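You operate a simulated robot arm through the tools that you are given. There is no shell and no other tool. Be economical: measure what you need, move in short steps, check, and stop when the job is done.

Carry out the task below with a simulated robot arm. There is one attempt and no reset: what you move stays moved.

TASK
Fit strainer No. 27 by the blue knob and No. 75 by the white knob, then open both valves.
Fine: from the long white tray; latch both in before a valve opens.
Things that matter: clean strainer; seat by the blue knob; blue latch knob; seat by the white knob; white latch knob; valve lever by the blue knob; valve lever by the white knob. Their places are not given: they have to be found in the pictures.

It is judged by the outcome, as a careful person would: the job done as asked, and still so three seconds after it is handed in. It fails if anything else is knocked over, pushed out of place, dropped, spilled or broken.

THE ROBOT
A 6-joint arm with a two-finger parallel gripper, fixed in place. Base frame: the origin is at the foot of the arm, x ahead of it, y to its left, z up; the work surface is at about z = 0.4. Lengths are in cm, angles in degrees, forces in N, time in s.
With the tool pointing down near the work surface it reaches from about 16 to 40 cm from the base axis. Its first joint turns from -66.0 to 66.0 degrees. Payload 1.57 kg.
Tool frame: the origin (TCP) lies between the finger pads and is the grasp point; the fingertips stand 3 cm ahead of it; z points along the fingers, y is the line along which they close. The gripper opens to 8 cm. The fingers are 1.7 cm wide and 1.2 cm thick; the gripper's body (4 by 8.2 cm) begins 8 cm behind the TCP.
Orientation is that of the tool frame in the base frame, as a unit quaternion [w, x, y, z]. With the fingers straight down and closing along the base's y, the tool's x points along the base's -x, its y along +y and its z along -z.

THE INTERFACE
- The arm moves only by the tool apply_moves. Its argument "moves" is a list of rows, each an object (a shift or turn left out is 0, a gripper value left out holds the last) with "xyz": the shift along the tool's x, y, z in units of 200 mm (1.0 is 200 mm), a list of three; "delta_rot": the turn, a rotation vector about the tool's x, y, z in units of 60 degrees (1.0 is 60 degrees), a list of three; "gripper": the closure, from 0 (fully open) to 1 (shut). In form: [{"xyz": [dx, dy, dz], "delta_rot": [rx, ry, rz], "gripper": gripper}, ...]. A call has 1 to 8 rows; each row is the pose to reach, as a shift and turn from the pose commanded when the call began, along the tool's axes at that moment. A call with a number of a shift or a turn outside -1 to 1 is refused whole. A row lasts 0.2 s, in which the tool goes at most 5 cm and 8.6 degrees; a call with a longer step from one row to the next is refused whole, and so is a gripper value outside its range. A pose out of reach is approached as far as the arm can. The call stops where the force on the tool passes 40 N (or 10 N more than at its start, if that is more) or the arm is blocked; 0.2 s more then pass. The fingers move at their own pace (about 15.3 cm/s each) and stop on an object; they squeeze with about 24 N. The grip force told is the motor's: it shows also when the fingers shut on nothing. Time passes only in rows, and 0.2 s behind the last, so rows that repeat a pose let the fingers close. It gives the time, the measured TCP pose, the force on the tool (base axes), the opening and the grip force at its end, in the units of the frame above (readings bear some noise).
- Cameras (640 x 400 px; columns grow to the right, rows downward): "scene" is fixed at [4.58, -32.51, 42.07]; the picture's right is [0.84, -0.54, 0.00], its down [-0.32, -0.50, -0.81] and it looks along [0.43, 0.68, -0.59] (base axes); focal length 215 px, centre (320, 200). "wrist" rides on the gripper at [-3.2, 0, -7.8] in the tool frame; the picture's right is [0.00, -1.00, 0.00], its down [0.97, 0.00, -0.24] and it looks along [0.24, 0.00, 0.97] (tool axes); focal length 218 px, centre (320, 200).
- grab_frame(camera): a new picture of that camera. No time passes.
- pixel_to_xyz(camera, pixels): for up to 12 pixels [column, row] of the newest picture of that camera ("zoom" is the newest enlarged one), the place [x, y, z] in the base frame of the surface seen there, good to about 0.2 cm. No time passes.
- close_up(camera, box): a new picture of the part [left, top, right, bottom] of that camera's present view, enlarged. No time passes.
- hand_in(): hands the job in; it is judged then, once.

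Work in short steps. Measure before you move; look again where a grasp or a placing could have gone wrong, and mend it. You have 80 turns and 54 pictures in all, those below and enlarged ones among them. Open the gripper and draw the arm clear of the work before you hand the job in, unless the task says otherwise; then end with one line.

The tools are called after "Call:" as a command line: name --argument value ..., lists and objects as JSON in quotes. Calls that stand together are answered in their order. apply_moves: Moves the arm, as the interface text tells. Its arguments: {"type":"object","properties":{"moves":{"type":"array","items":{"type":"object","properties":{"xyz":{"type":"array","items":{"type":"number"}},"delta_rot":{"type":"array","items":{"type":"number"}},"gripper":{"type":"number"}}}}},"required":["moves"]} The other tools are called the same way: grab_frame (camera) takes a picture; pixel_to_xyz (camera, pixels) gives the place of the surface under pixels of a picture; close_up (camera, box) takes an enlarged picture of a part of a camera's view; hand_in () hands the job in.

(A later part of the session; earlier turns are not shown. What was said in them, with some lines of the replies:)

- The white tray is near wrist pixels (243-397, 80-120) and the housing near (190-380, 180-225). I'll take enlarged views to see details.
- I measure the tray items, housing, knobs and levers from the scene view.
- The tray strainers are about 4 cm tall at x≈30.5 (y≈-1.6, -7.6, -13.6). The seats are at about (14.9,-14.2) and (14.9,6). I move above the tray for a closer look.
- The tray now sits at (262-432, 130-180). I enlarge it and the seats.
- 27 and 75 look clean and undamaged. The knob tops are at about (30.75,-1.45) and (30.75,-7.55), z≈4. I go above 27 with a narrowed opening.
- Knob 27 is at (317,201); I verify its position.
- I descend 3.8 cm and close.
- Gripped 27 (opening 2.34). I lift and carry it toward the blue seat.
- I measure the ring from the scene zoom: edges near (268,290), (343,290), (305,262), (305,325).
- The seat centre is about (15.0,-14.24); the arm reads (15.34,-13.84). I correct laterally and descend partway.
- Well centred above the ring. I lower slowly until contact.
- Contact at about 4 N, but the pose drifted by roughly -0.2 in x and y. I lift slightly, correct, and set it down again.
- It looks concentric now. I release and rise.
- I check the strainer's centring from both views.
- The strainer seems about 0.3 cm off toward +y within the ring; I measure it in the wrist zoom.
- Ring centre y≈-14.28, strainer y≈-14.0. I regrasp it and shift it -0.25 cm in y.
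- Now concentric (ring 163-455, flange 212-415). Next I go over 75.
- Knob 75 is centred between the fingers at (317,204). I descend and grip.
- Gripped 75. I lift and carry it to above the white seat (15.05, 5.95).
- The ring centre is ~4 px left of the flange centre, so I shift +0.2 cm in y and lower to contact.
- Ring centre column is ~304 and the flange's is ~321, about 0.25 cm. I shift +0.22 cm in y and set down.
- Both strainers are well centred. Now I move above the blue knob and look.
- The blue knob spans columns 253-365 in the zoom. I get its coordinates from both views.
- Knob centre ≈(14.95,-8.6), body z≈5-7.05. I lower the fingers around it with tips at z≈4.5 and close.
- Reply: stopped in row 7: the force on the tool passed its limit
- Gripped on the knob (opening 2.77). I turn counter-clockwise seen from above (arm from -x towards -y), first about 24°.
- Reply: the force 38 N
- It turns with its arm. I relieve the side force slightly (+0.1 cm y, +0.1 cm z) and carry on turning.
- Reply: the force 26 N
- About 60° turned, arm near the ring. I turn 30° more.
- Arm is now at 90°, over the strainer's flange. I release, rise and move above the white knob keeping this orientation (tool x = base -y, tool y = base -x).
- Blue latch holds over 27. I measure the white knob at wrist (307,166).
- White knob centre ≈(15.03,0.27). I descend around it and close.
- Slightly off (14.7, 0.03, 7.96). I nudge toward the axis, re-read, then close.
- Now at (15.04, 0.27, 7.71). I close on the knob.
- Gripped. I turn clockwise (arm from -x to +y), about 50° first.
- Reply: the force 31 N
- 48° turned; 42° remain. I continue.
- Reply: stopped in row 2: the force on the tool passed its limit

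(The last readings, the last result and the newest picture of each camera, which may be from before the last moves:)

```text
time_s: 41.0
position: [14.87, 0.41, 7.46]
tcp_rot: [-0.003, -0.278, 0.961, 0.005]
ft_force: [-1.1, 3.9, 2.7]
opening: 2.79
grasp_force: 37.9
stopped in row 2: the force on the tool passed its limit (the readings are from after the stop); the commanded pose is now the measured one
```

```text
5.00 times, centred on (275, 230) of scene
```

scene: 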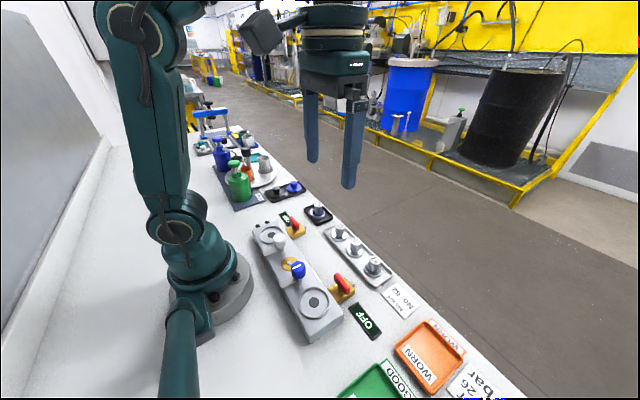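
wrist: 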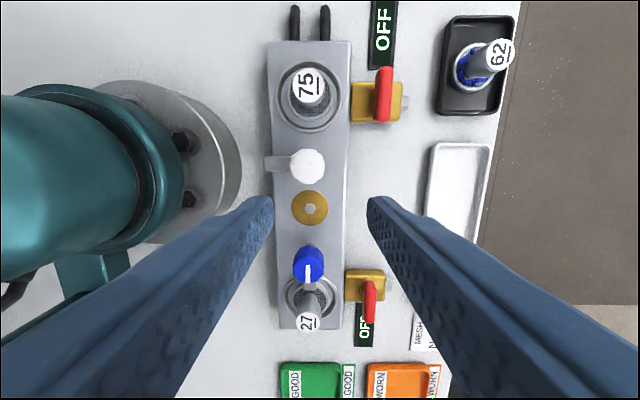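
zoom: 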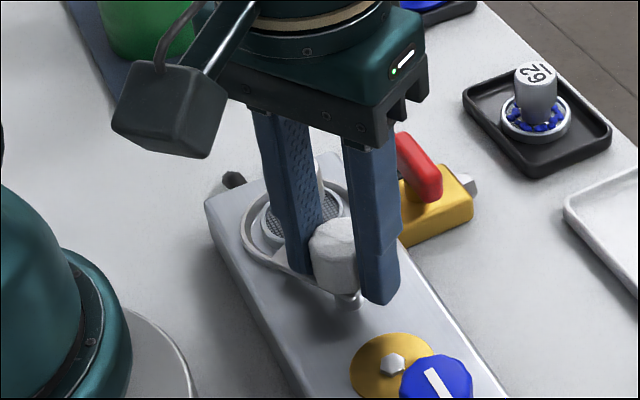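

Stopped by a transient force with 32° left; the pose is now relaxed. I continue in smaller steps.

Call:
apply_moves --moves '[{"delta_rot": [0, 0, 0.07], "gripper": 1}, {"delta_rot": [0, 0, 0.14], "gripper": 1}, {"delta_rot": [0, 0, 0.21], "gripper": 1}, {"delta_rot": [0, 0, 0.28], "gripper": 1}, {"delta_rot": [0, 0, 0.35], "gripper": 1}, {"delta_rot": [0, 0, 0.42], "gripper": 1}, {"delta_rot": [0, 0, 0.49], "gripper": 1}, {"delta_rot": [0, 0, 0.54], "gripper": 1}]'

Call:
close_up --camera "scene" --box '[220, 190, 330, 270]'

```text
time_s: 42.8
position: [14.95, 0.49, 7.63]
tcp_rot: [-0.002, 0.002, 1.0, 0.005]
ft_force: [-4.8, 17.2, 0.3]
opening: 2.78
grasp_force: 38.5
```

```text
5.00 times, centred on (275, 230) of scene
```

zoom: 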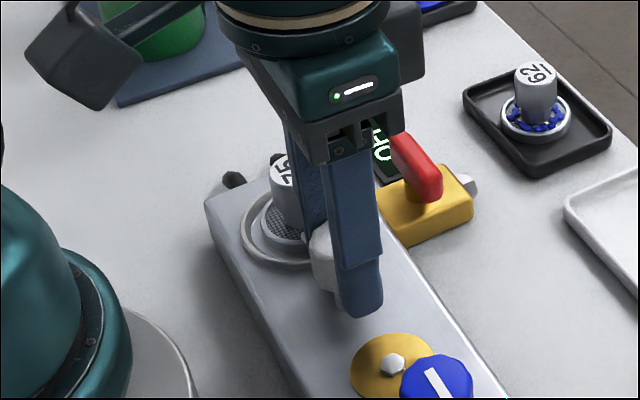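

Turned the full 90°. I release, rise and step to x≈21 for a look.

Call:
apply_moves --moves '[{"gripper": 0.5}, {"gripper": 0.5}, {"xyz": [0, 0, -0.1], "gripper": 0.5}, {"xyz": [0, 0, -0.3], "gripper": 0.5}, {"xyz": [-0.1, 0, -0.5], "gripper": 0.5}, {"xyz": [-0.3, -0.08, -0.6], "gripper": 0.0}, {"xyz": [-0.3, -0.23, -0.7], "gripper": 0.0}, {"xyz": [-0.3, -0.23, -0.7], "gripper": 0.0}]'

Call:
grab_frame --camera "wrist"

Call:
close_up --camera "scene" --box '[240, 200, 370, 310]'

```text
time_s: 44.6
position: [21.0, -4.4, 21.37]
tcp_rot: [-0.004, 0.0, 1.0, 0.005]
ft_force: [0.0, 1.6, -0.6]
opening: 8.0
grasp_force: 0.1
```

```text
16 pictures are left
```

wrist: 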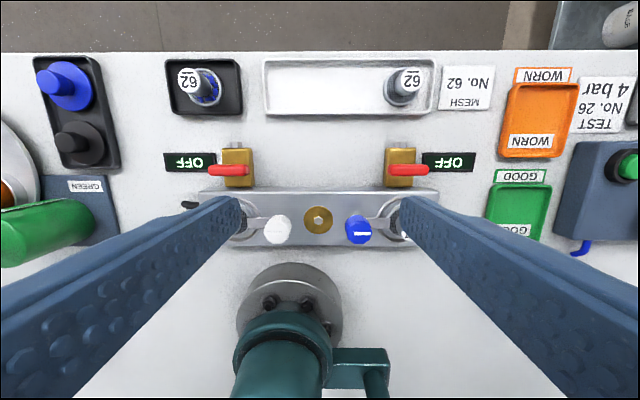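

```text
3.64 times, centred on (305, 255) of scene
```

zoom: 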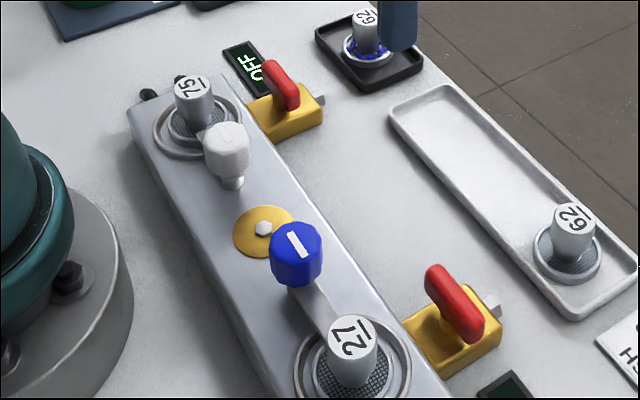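

Both latches lie over their strainers. Now I look at a valve closely to work out its stem and turning direction.

Call:
close_up --camera "scene" --box '[340, 260, 390, 310]'

Call:
close_up --camera "wrist" --box '[360, 130, 460, 210]'

Call:
pixel_to_xyz --camera "wrist" --pixels '[[388, 169], [427, 169], [407, 169], [407, 164], [407, 175], [401, 152], [387, 183], [415, 183], [210, 170], [247, 170], [228, 170], [238, 152]]'

```text
8.00 times, centred on (365, 285) of scene
```

zoom: 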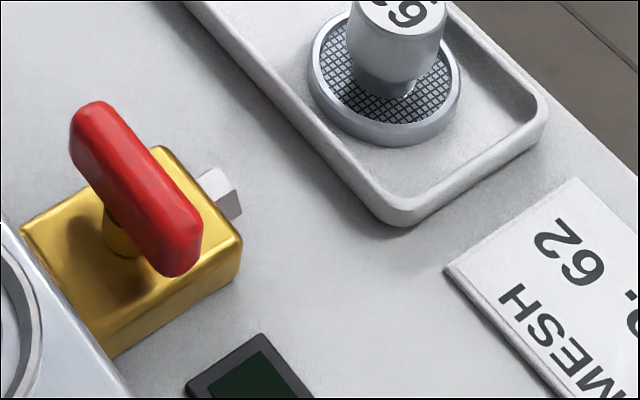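

```text
5.00 times, centred on (410, 170) of wrist
```

zoom: 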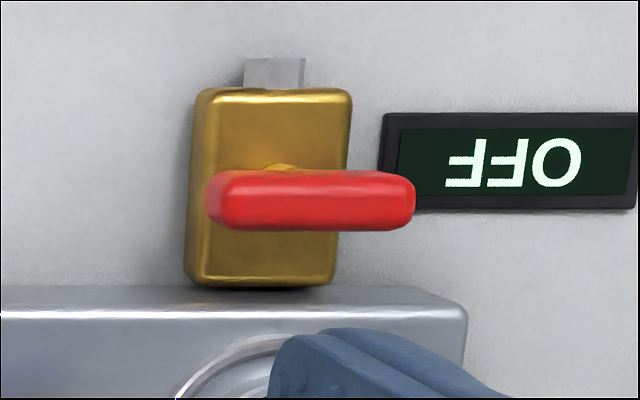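

```text
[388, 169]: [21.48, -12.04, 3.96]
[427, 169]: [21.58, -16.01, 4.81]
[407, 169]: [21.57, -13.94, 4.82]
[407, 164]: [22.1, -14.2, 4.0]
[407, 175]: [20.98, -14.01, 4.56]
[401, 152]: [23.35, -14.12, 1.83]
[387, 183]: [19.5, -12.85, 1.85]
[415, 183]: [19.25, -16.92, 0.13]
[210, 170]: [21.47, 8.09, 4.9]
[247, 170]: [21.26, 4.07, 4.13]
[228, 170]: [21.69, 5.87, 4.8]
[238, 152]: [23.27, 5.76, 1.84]
```

The handle is symmetric about its stem: blue valve centre (21.5,-14.2), z 3.5-4.8; white valve centre (21.5,6.05). I turn the tool 90° so the fingers close across the handle, moving above it.

Call:
apply_moves --moves '[{"xyz": [-0.005, -0.08, 0], "delta_rot": [0, 0, 0.14], "gripper": 0.55}, {"xyz": [-0.01, -0.16, 0], "delta_rot": [0, 0, 0.28], "gripper": 0.55}, {"xyz": [-0.015, -0.24, 0], "delta_rot": [0, 0, 0.42], "gripper": 0.55}, {"xyz": [-0.02, -0.32, 0], "delta_rot": [0, 0, 0.56], "gripper": 0.55}, {"xyz": [-0.025, -0.4, 0], "delta_rot": [0, 0, 0.7], "gripper": 0.55}, {"xyz": [-0.032, -0.5, 0], "delta_rot": [0, 0, 0.84], "gripper": 0.55}, {"xyz": [-0.032, -0.5, 0], "delta_rot": [0, 0, 0.98], "gripper": 0.55}]'

Call:
apply_moves --moves '[{"delta_rot": [0, 0, 0.13], "xyz": [0, 0, 0.1], "gripper": 0.55}, {"delta_rot": [0, 0, 0.26], "xyz": [0, 0, 0.2], "gripper": 0.55}, {"delta_rot": [0, 0, 0.39], "xyz": [0, 0, 0.3], "gripper": 0.55}, {"delta_rot": [0, 0, 0.52], "xyz": [0, 0, 0.45], "gripper": 0.55}, {"delta_rot": [0, 0, 0.52], "xyz": [0, 0, 0.45], "gripper": 0.55}, {"delta_rot": [0, 0, 0.52], "xyz": [0, 0, 0.45], "gripper": 0.55}]'

Call:
grab_frame --camera "wrist"

```text
time_s: 46.2
position: [21.6, -14.38, 21.35]
tcp_rot: [-0.005, 0.493, 0.87, 0.001]
ft_force: [0.0, -0.8, 0.4]
opening: 3.6
grasp_force: 0.1
```

```text
time_s: 47.6
position: [21.65, -14.26, 12.49]
tcp_rot: [-0.005, 0.708, 0.706, 0.001]
ft_force: [-0.3, 0.0, 0.6]
opening: 3.59
grasp_force: 0.0
```

```text
12 pictures are left
```

wrist: 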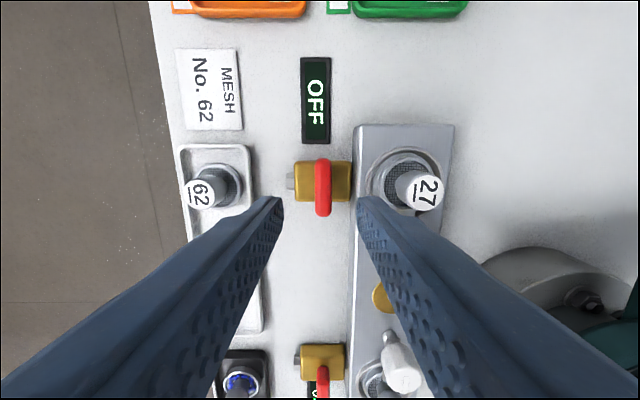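

Handle at column 323 lies between the fingers. I descend 6 cm and close.

Call:
apply_moves --moves '[{"xyz": [0, -0.005, 0.15], "gripper": 0.55}, {"xyz": [0, -0.005, 0.26], "gripper": 0.55}, {"xyz": [0, -0.005, 0.3], "gripper": 0.55}, {"xyz": [0, -0.005, 0.3], "gripper": 0.55}, {"xyz": [0, -0.005, 0.3], "gripper": 1}, {"xyz": [0, -0.005, 0.3], "gripper": 1}, {"xyz": [0, -0.005, 0.3], "gripper": 1}]'

```text
time_s: 49.2
position: [21.5, -14.16, 6.34]
tcp_rot: [-0.005, 0.708, 0.706, 0.001]
ft_force: [13.4, 1.7, -18.5]
opening: 1.27
grasp_force: 29.6
```

Gripped the handle (opening 1.27). I try turning about 24° counter-clockwise (tool rz negative) and check the response.

Call:
apply_moves --moves '[{"delta_rot": [0, 0, -0.08], "gripper": 1}, {"delta_rot": [0, 0, -0.18], "gripper": 1}, {"delta_rot": [0, 0, -0.29], "gripper": 1}, {"delta_rot": [0, 0, -0.4], "gripper": 1}, {"delta_rot": [0, 0, -0.4], "gripper": 1}]'

Call:
close_up --camera "scene" --box '[320, 240, 420, 320]'

```text
time_s: 50.4
position: [21.39, -14.16, 6.44]
tcp_rot: [-0.007, 0.544, 0.839, 0.0]
ft_force: [-11.3, -15.6, 6.8]
opening: 1.3
grasp_force: 29.5
```

```text
5.00 times, centred on (370, 280) of scene
```

zoom: 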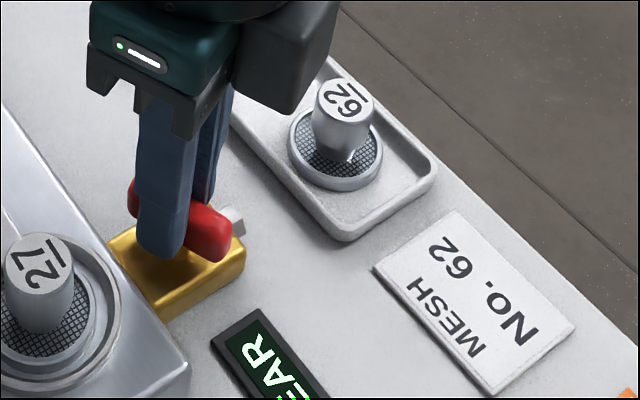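

The handle turns and the sign changed from OFF. I carry on counter-clockwise.

Call:
apply_moves --moves '[{"delta_rot": [0, 0, -0.13], "gripper": 1}, {"delta_rot": [0, 0, -0.26], "gripper": 1}, {"delta_rot": [0, 0, -0.39], "gripper": 1}, {"delta_rot": [0, 0, -0.52], "gripper": 1}, {"delta_rot": [0, 0, -0.65], "gripper": 1}, {"delta_rot": [0, 0, -0.78], "gripper": 1}, {"delta_rot": [0, 0, -0.78], "gripper": 1}]'

Call:
close_up --camera "scene" --box '[320, 240, 420, 320]'

```text
time_s: 51.4
position: [21.26, -14.31, 6.34]
tcp_rot: [-0.009, 0.333, 0.943, 0.001]
ft_force: [-2.7, -1.2, 0.9]
opening: 1.27
grasp_force: 29.6
stopped in row 4: the force on the tool passed its limit (the readings are from after the stop); the commanded pose is now the measured one
```

```text
5.00 times, centred on (370, 280) of scene
```

zoom: 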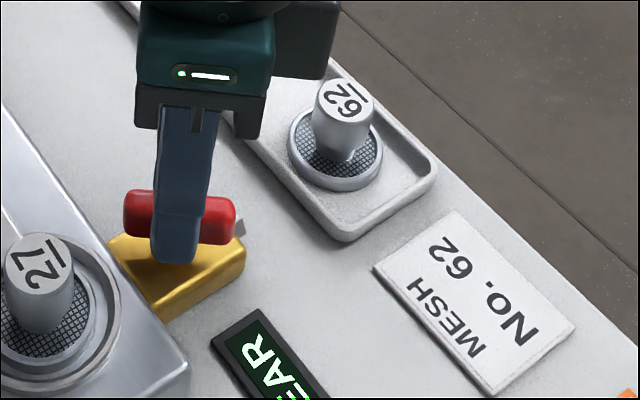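

51° turned so far; the force stop was side load (now relaxed). I continue the remaining 39°.

Call:
apply_moves --moves '[{"delta_rot": [0, 0, -0.09], "gripper": 1}, {"delta_rot": [0, 0, -0.18], "gripper": 1}, {"delta_rot": [0, 0, -0.27], "gripper": 1}, {"delta_rot": [0, 0, -0.36], "gripper": 1}, {"delta_rot": [0, 0, -0.45], "gripper": 1}, {"delta_rot": [0, 0, -0.54], "gripper": 1}, {"delta_rot": [0, 0, -0.64], "gripper": 1}, {"delta_rot": [0, 0, -0.64], "gripper": 1}]'

```text
time_s: 53.2
position: [21.13, -14.2, 6.37]
tcp_rot: [-0.008, 0.001, 1.0, 0.001]
ft_force: [-5.3, -30.4, -20.2]
opening: 1.32
grasp_force: 29.7
```

Turned to 90°. I release, rise and look.

Call:
apply_moves --moves '[{"gripper": 0.55}, {"gripper": 0.55}, {"xyz": [0, 0, -0.15], "gripper": 0.55}, {"xyz": [0, 0, -0.35], "gripper": 0.55}, {"xyz": [0, 0.1, -0.5], "gripper": 0.55}, {"xyz": [0, 0.3, -0.6], "gripper": 0.55}, {"xyz": [0, 0.5, -0.6], "gripper": 0.55}, {"xyz": [0, 0.5, -0.6], "gripper": 0.55}]'

Call:
grab_frame --camera "wrist"

```text
time_s: 55.0
position: [21.49, -4.65, 18.3]
tcp_rot: [-0.007, 0.004, 1.0, 0.004]
ft_force: [0.5, 0.6, 0.4]
opening: 3.6
grasp_force: 0.1
```

```text
9 pictures are left
```

wrist: 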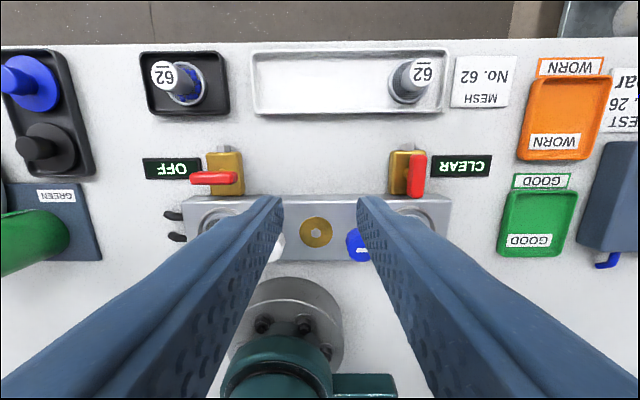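

The sign reads CLEAR: blue-side valve is open. I go to the white valve the same way.

Call:
apply_moves --moves '[{"xyz": [-0.003, 0.08, 0], "delta_rot": [0, 0, 0.14], "gripper": 0.55}, {"xyz": [-0.005, 0.16, 0], "delta_rot": [0, 0, 0.28], "gripper": 0.55}, {"xyz": [-0.007, 0.24, 0], "delta_rot": [0, 0, 0.42], "gripper": 0.55}, {"xyz": [-0.01, 0.32, 0], "delta_rot": [0, 0, 0.56], "gripper": 0.55}, {"xyz": [-0.012, 0.42, 0], "delta_rot": [0, 0, 0.7], "gripper": 0.55}, {"xyz": [-0.012, 0.518, 0], "delta_rot": [0, 0, 0.84], "gripper": 0.55}, {"xyz": [-0.012, 0.518, 0], "delta_rot": [0, 0, 0.98], "gripper": 0.55}]'

Call:
apply_moves --moves '[{"delta_rot": [0, 0, 0.13], "xyz": [0, 0, 0.08], "gripper": 0.55}, {"delta_rot": [0, 0, 0.26], "xyz": [0, 0, 0.16], "gripper": 0.55}, {"delta_rot": [0, 0, 0.39], "xyz": [0, 0, 0.24], "gripper": 0.55}, {"delta_rot": [0, 0, 0.52], "xyz": [0, 0, 0.3], "gripper": 0.55}, {"delta_rot": [0, 0, 0.52], "xyz": [0, 0, 0.3], "gripper": 0.55}, {"delta_rot": [0, 0, 0.52], "xyz": [0, 0, 0.3], "gripper": 0.55}]'

Call:
grab_frame --camera "wrist"

```text
time_s: 56.6
position: [21.71, 5.97, 18.63]
tcp_rot: [-0.01, 0.495, 0.869, -0.001]
ft_force: [0.4, -0.3, 0.1]
opening: 3.62
grasp_force: 0.0
```

```text
time_s: 58.0
position: [22.09, 5.86, 12.65]
tcp_rot: [-0.008, 0.71, 0.704, -0.003]
ft_force: [-0.2, 0.3, 0.3]
opening: 3.59
grasp_force: 0.0
```

```text
8 pictures are left
```

wrist: 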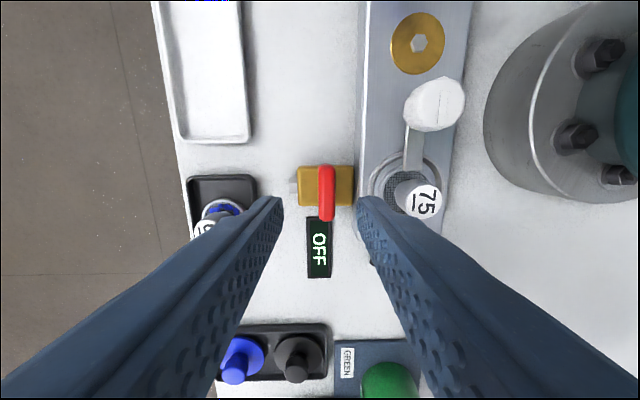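

The handle is at (327,193). I measure it.

Call:
pixel_to_xyz --camera "wrist" --pixels '[[327, 170], [327, 193], [327, 217], [322, 193], [333, 193]]'

Call:
apply_moves --moves '[{"gripper": 0.55}]'

```text
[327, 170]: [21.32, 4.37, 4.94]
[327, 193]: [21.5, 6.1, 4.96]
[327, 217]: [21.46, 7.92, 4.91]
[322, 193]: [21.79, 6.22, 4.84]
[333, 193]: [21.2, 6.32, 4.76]
```

```text
time_s: 58.4
position: [22.11, 5.87, 12.55]
tcp_rot: [-0.008, 0.71, 0.705, -0.002]
ft_force: [-0.1, 0.3, 0.1]
opening: 3.6
grasp_force: 0.0
```

Handle centre (21.48, 6.1); I shift about -0.55 in x and +0.18 in y, then descend and close.

Call:
apply_moves --moves '[{"xyz": [0.008, -0.027, 0.05], "gripper": 0.55}, {"xyz": [0.008, -0.027, 0.17], "gripper": 0.55}, {"xyz": [0.008, -0.027, 0.27], "gripper": 0.55}, {"xyz": [0.008, -0.027, 0.31], "gripper": 0.55}, {"xyz": [0.008, -0.027, 0.31], "gripper": 0.55}, {"xyz": [0.008, -0.027, 0.31], "gripper": 0.55}]'

Call:
apply_moves --moves '[{"gripper": 1}, {"gripper": 1}, {"gripper": 1}]'

```text
time_s: 59.8
position: [21.36, 6.37, 6.25]
tcp_rot: [-0.008, 0.711, 0.703, -0.003]
ft_force: [-0.5, 0.6, 0.8]
opening: 3.59
grasp_force: 0.1
```

```text
time_s: 60.6
position: [21.43, 6.28, 6.27]
tcp_rot: [-0.009, 0.709, 0.705, -0.003]
ft_force: [6.9, -2.7, -13.1]
opening: 1.29
grasp_force: 29.5
```

Gripped. I turn counter-clockwise ~24° with a small y correction and check.

Call:
apply_moves --moves '[{"xyz": [-0.006, 0, 0], "delta_rot": [0, 0, -0.08], "gripper": 1}, {"xyz": [-0.006, 0, 0], "delta_rot": [0, 0, -0.18], "gripper": 1}, {"xyz": [-0.006, 0, 0], "delta_rot": [0, 0, -0.29], "gripper": 1}, {"xyz": [-0.006, 0, 0], "delta_rot": [0, 0, -0.4], "gripper": 1}, {"xyz": [-0.006, 0, 0], "delta_rot": [0, 0, -0.4], "gripper": 1}]'

Call:
close_up --camera "scene" --box '[240, 190, 340, 270]'

```text
time_s: 61.8
position: [21.37, 6.2, 6.29]
tcp_rot: [-0.007, 0.547, 0.837, 0.003]
ft_force: [14.1, 18.1, -1.7]
opening: 1.24
grasp_force: 29.6
```

```text
5.00 times, centred on (290, 230) of scene
```

zoom: 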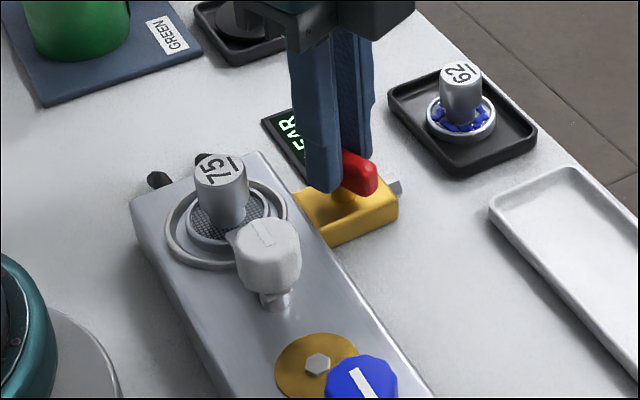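

The white-side sign changes to CLEAR too. I turn the remaining 66° in two calls.

Call:
apply_moves --moves '[{"delta_rot": [0, 0, -0.09], "gripper": 1}, {"delta_rot": [0, 0, -0.18], "gripper": 1}, {"delta_rot": [0, 0, -0.27], "gripper": 1}, {"delta_rot": [0, 0, -0.36], "gripper": 1}, {"delta_rot": [0, 0, -0.45], "gripper": 1}, {"delta_rot": [0, 0, -0.54], "gripper": 1}, {"delta_rot": [0, 0, -0.54], "gripper": 1}]'

```text
time_s: 63.4
position: [21.45, 6.28, 6.3]
tcp_rot: [-0.005, 0.293, 0.956, 0.005]
ft_force: [20.2, 16.2, -0.7]
opening: 1.31
grasp_force: 29.9
```

Call:
apply_moves --moves '[{"xyz": [-0.001, 0.005, 0], "delta_rot": [0, 0, -0.09], "gripper": 1}, {"xyz": [-0.001, 0.005, 0], "delta_rot": [0, 0, -0.18], "gripper": 1}, {"xyz": [-0.001, 0.005, 0], "delta_rot": [0, 0, -0.27], "gripper": 1}, {"xyz": [-0.001, 0.005, 0], "delta_rot": [0, 0, -0.36], "gripper": 1}, {"xyz": [-0.001, 0.005, 0], "delta_rot": [0, 0, -0.45], "gripper": 1}, {"xyz": [-0.001, 0.005, 0], "delta_rot": [0, 0, -0.57], "gripper": 1}, {"xyz": [-0.001, 0.005, 0], "delta_rot": [0, 0, -0.57], "gripper": 1}]'

```text
time_s: 65.0
position: [21.37, 6.2, 6.41]
tcp_rot: [-0.005, -0.002, 1.0, 0.005]
ft_force: [16.6, 4.5, -3.4]
opening: 1.29
grasp_force: 29.5
```

Full 90°. I release, rise clear and check everything.

Call:
apply_moves --moves '[{"gripper": 0.55}, {"gripper": 0.55}, {"xyz": [0, 0, -0.15], "gripper": 0.55}, {"xyz": [0, 0, -0.35], "gripper": 0.55}, {"xyz": [0, -0.1, -0.55], "gripper": 0.0}, {"xyz": [0, -0.3, -0.7], "gripper": 0.0}, {"xyz": [0, -0.5, -0.85], "gripper": 0.0}, {"xyz": [0, -0.5, -0.85], "gripper": 0.0}]'

Call:
close_up --camera "wrist" --box '[150, 65, 430, 240]'

Call:
close_up --camera "scene" --box '[230, 190, 390, 330]'

```text
time_s: 66.8
position: [21.57, -3.85, 23.18]
tcp_rot: [-0.007, -0.001, 1.0, 0.004]
ft_force: [0.2, 0.2, 0.1]
opening: 8.0
grasp_force: 0.1
```

```text
2.29 times, centred on (290, 152) of wrist
```

zoom: 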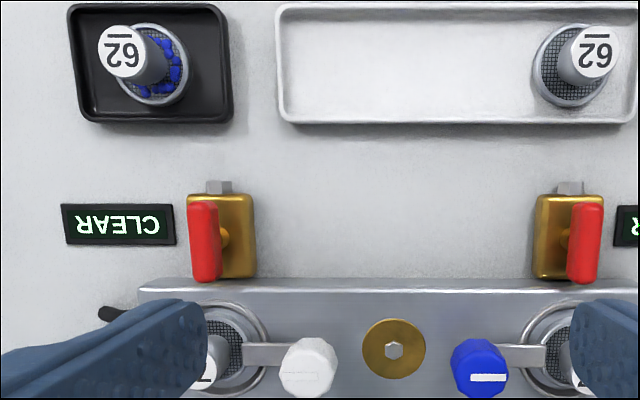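

```text
2.86 times, centred on (310, 260) of scene
```

zoom: 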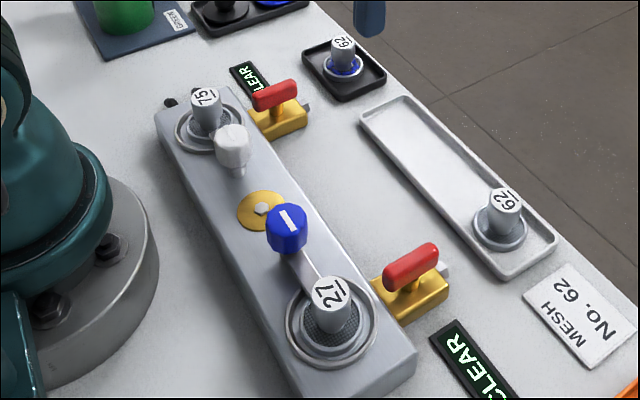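

Both strainers are latched, both handles lie along the pipe, and both signs read CLEAR. The gripper is open and clear, so I hand in.

Call:
hand_in

```text
The job is handed in.
```

Strainer No. 27 is latched in by the blue knob and No. 75 by the white knob. Both valves were opened after that, and both signs now read CLEAR.
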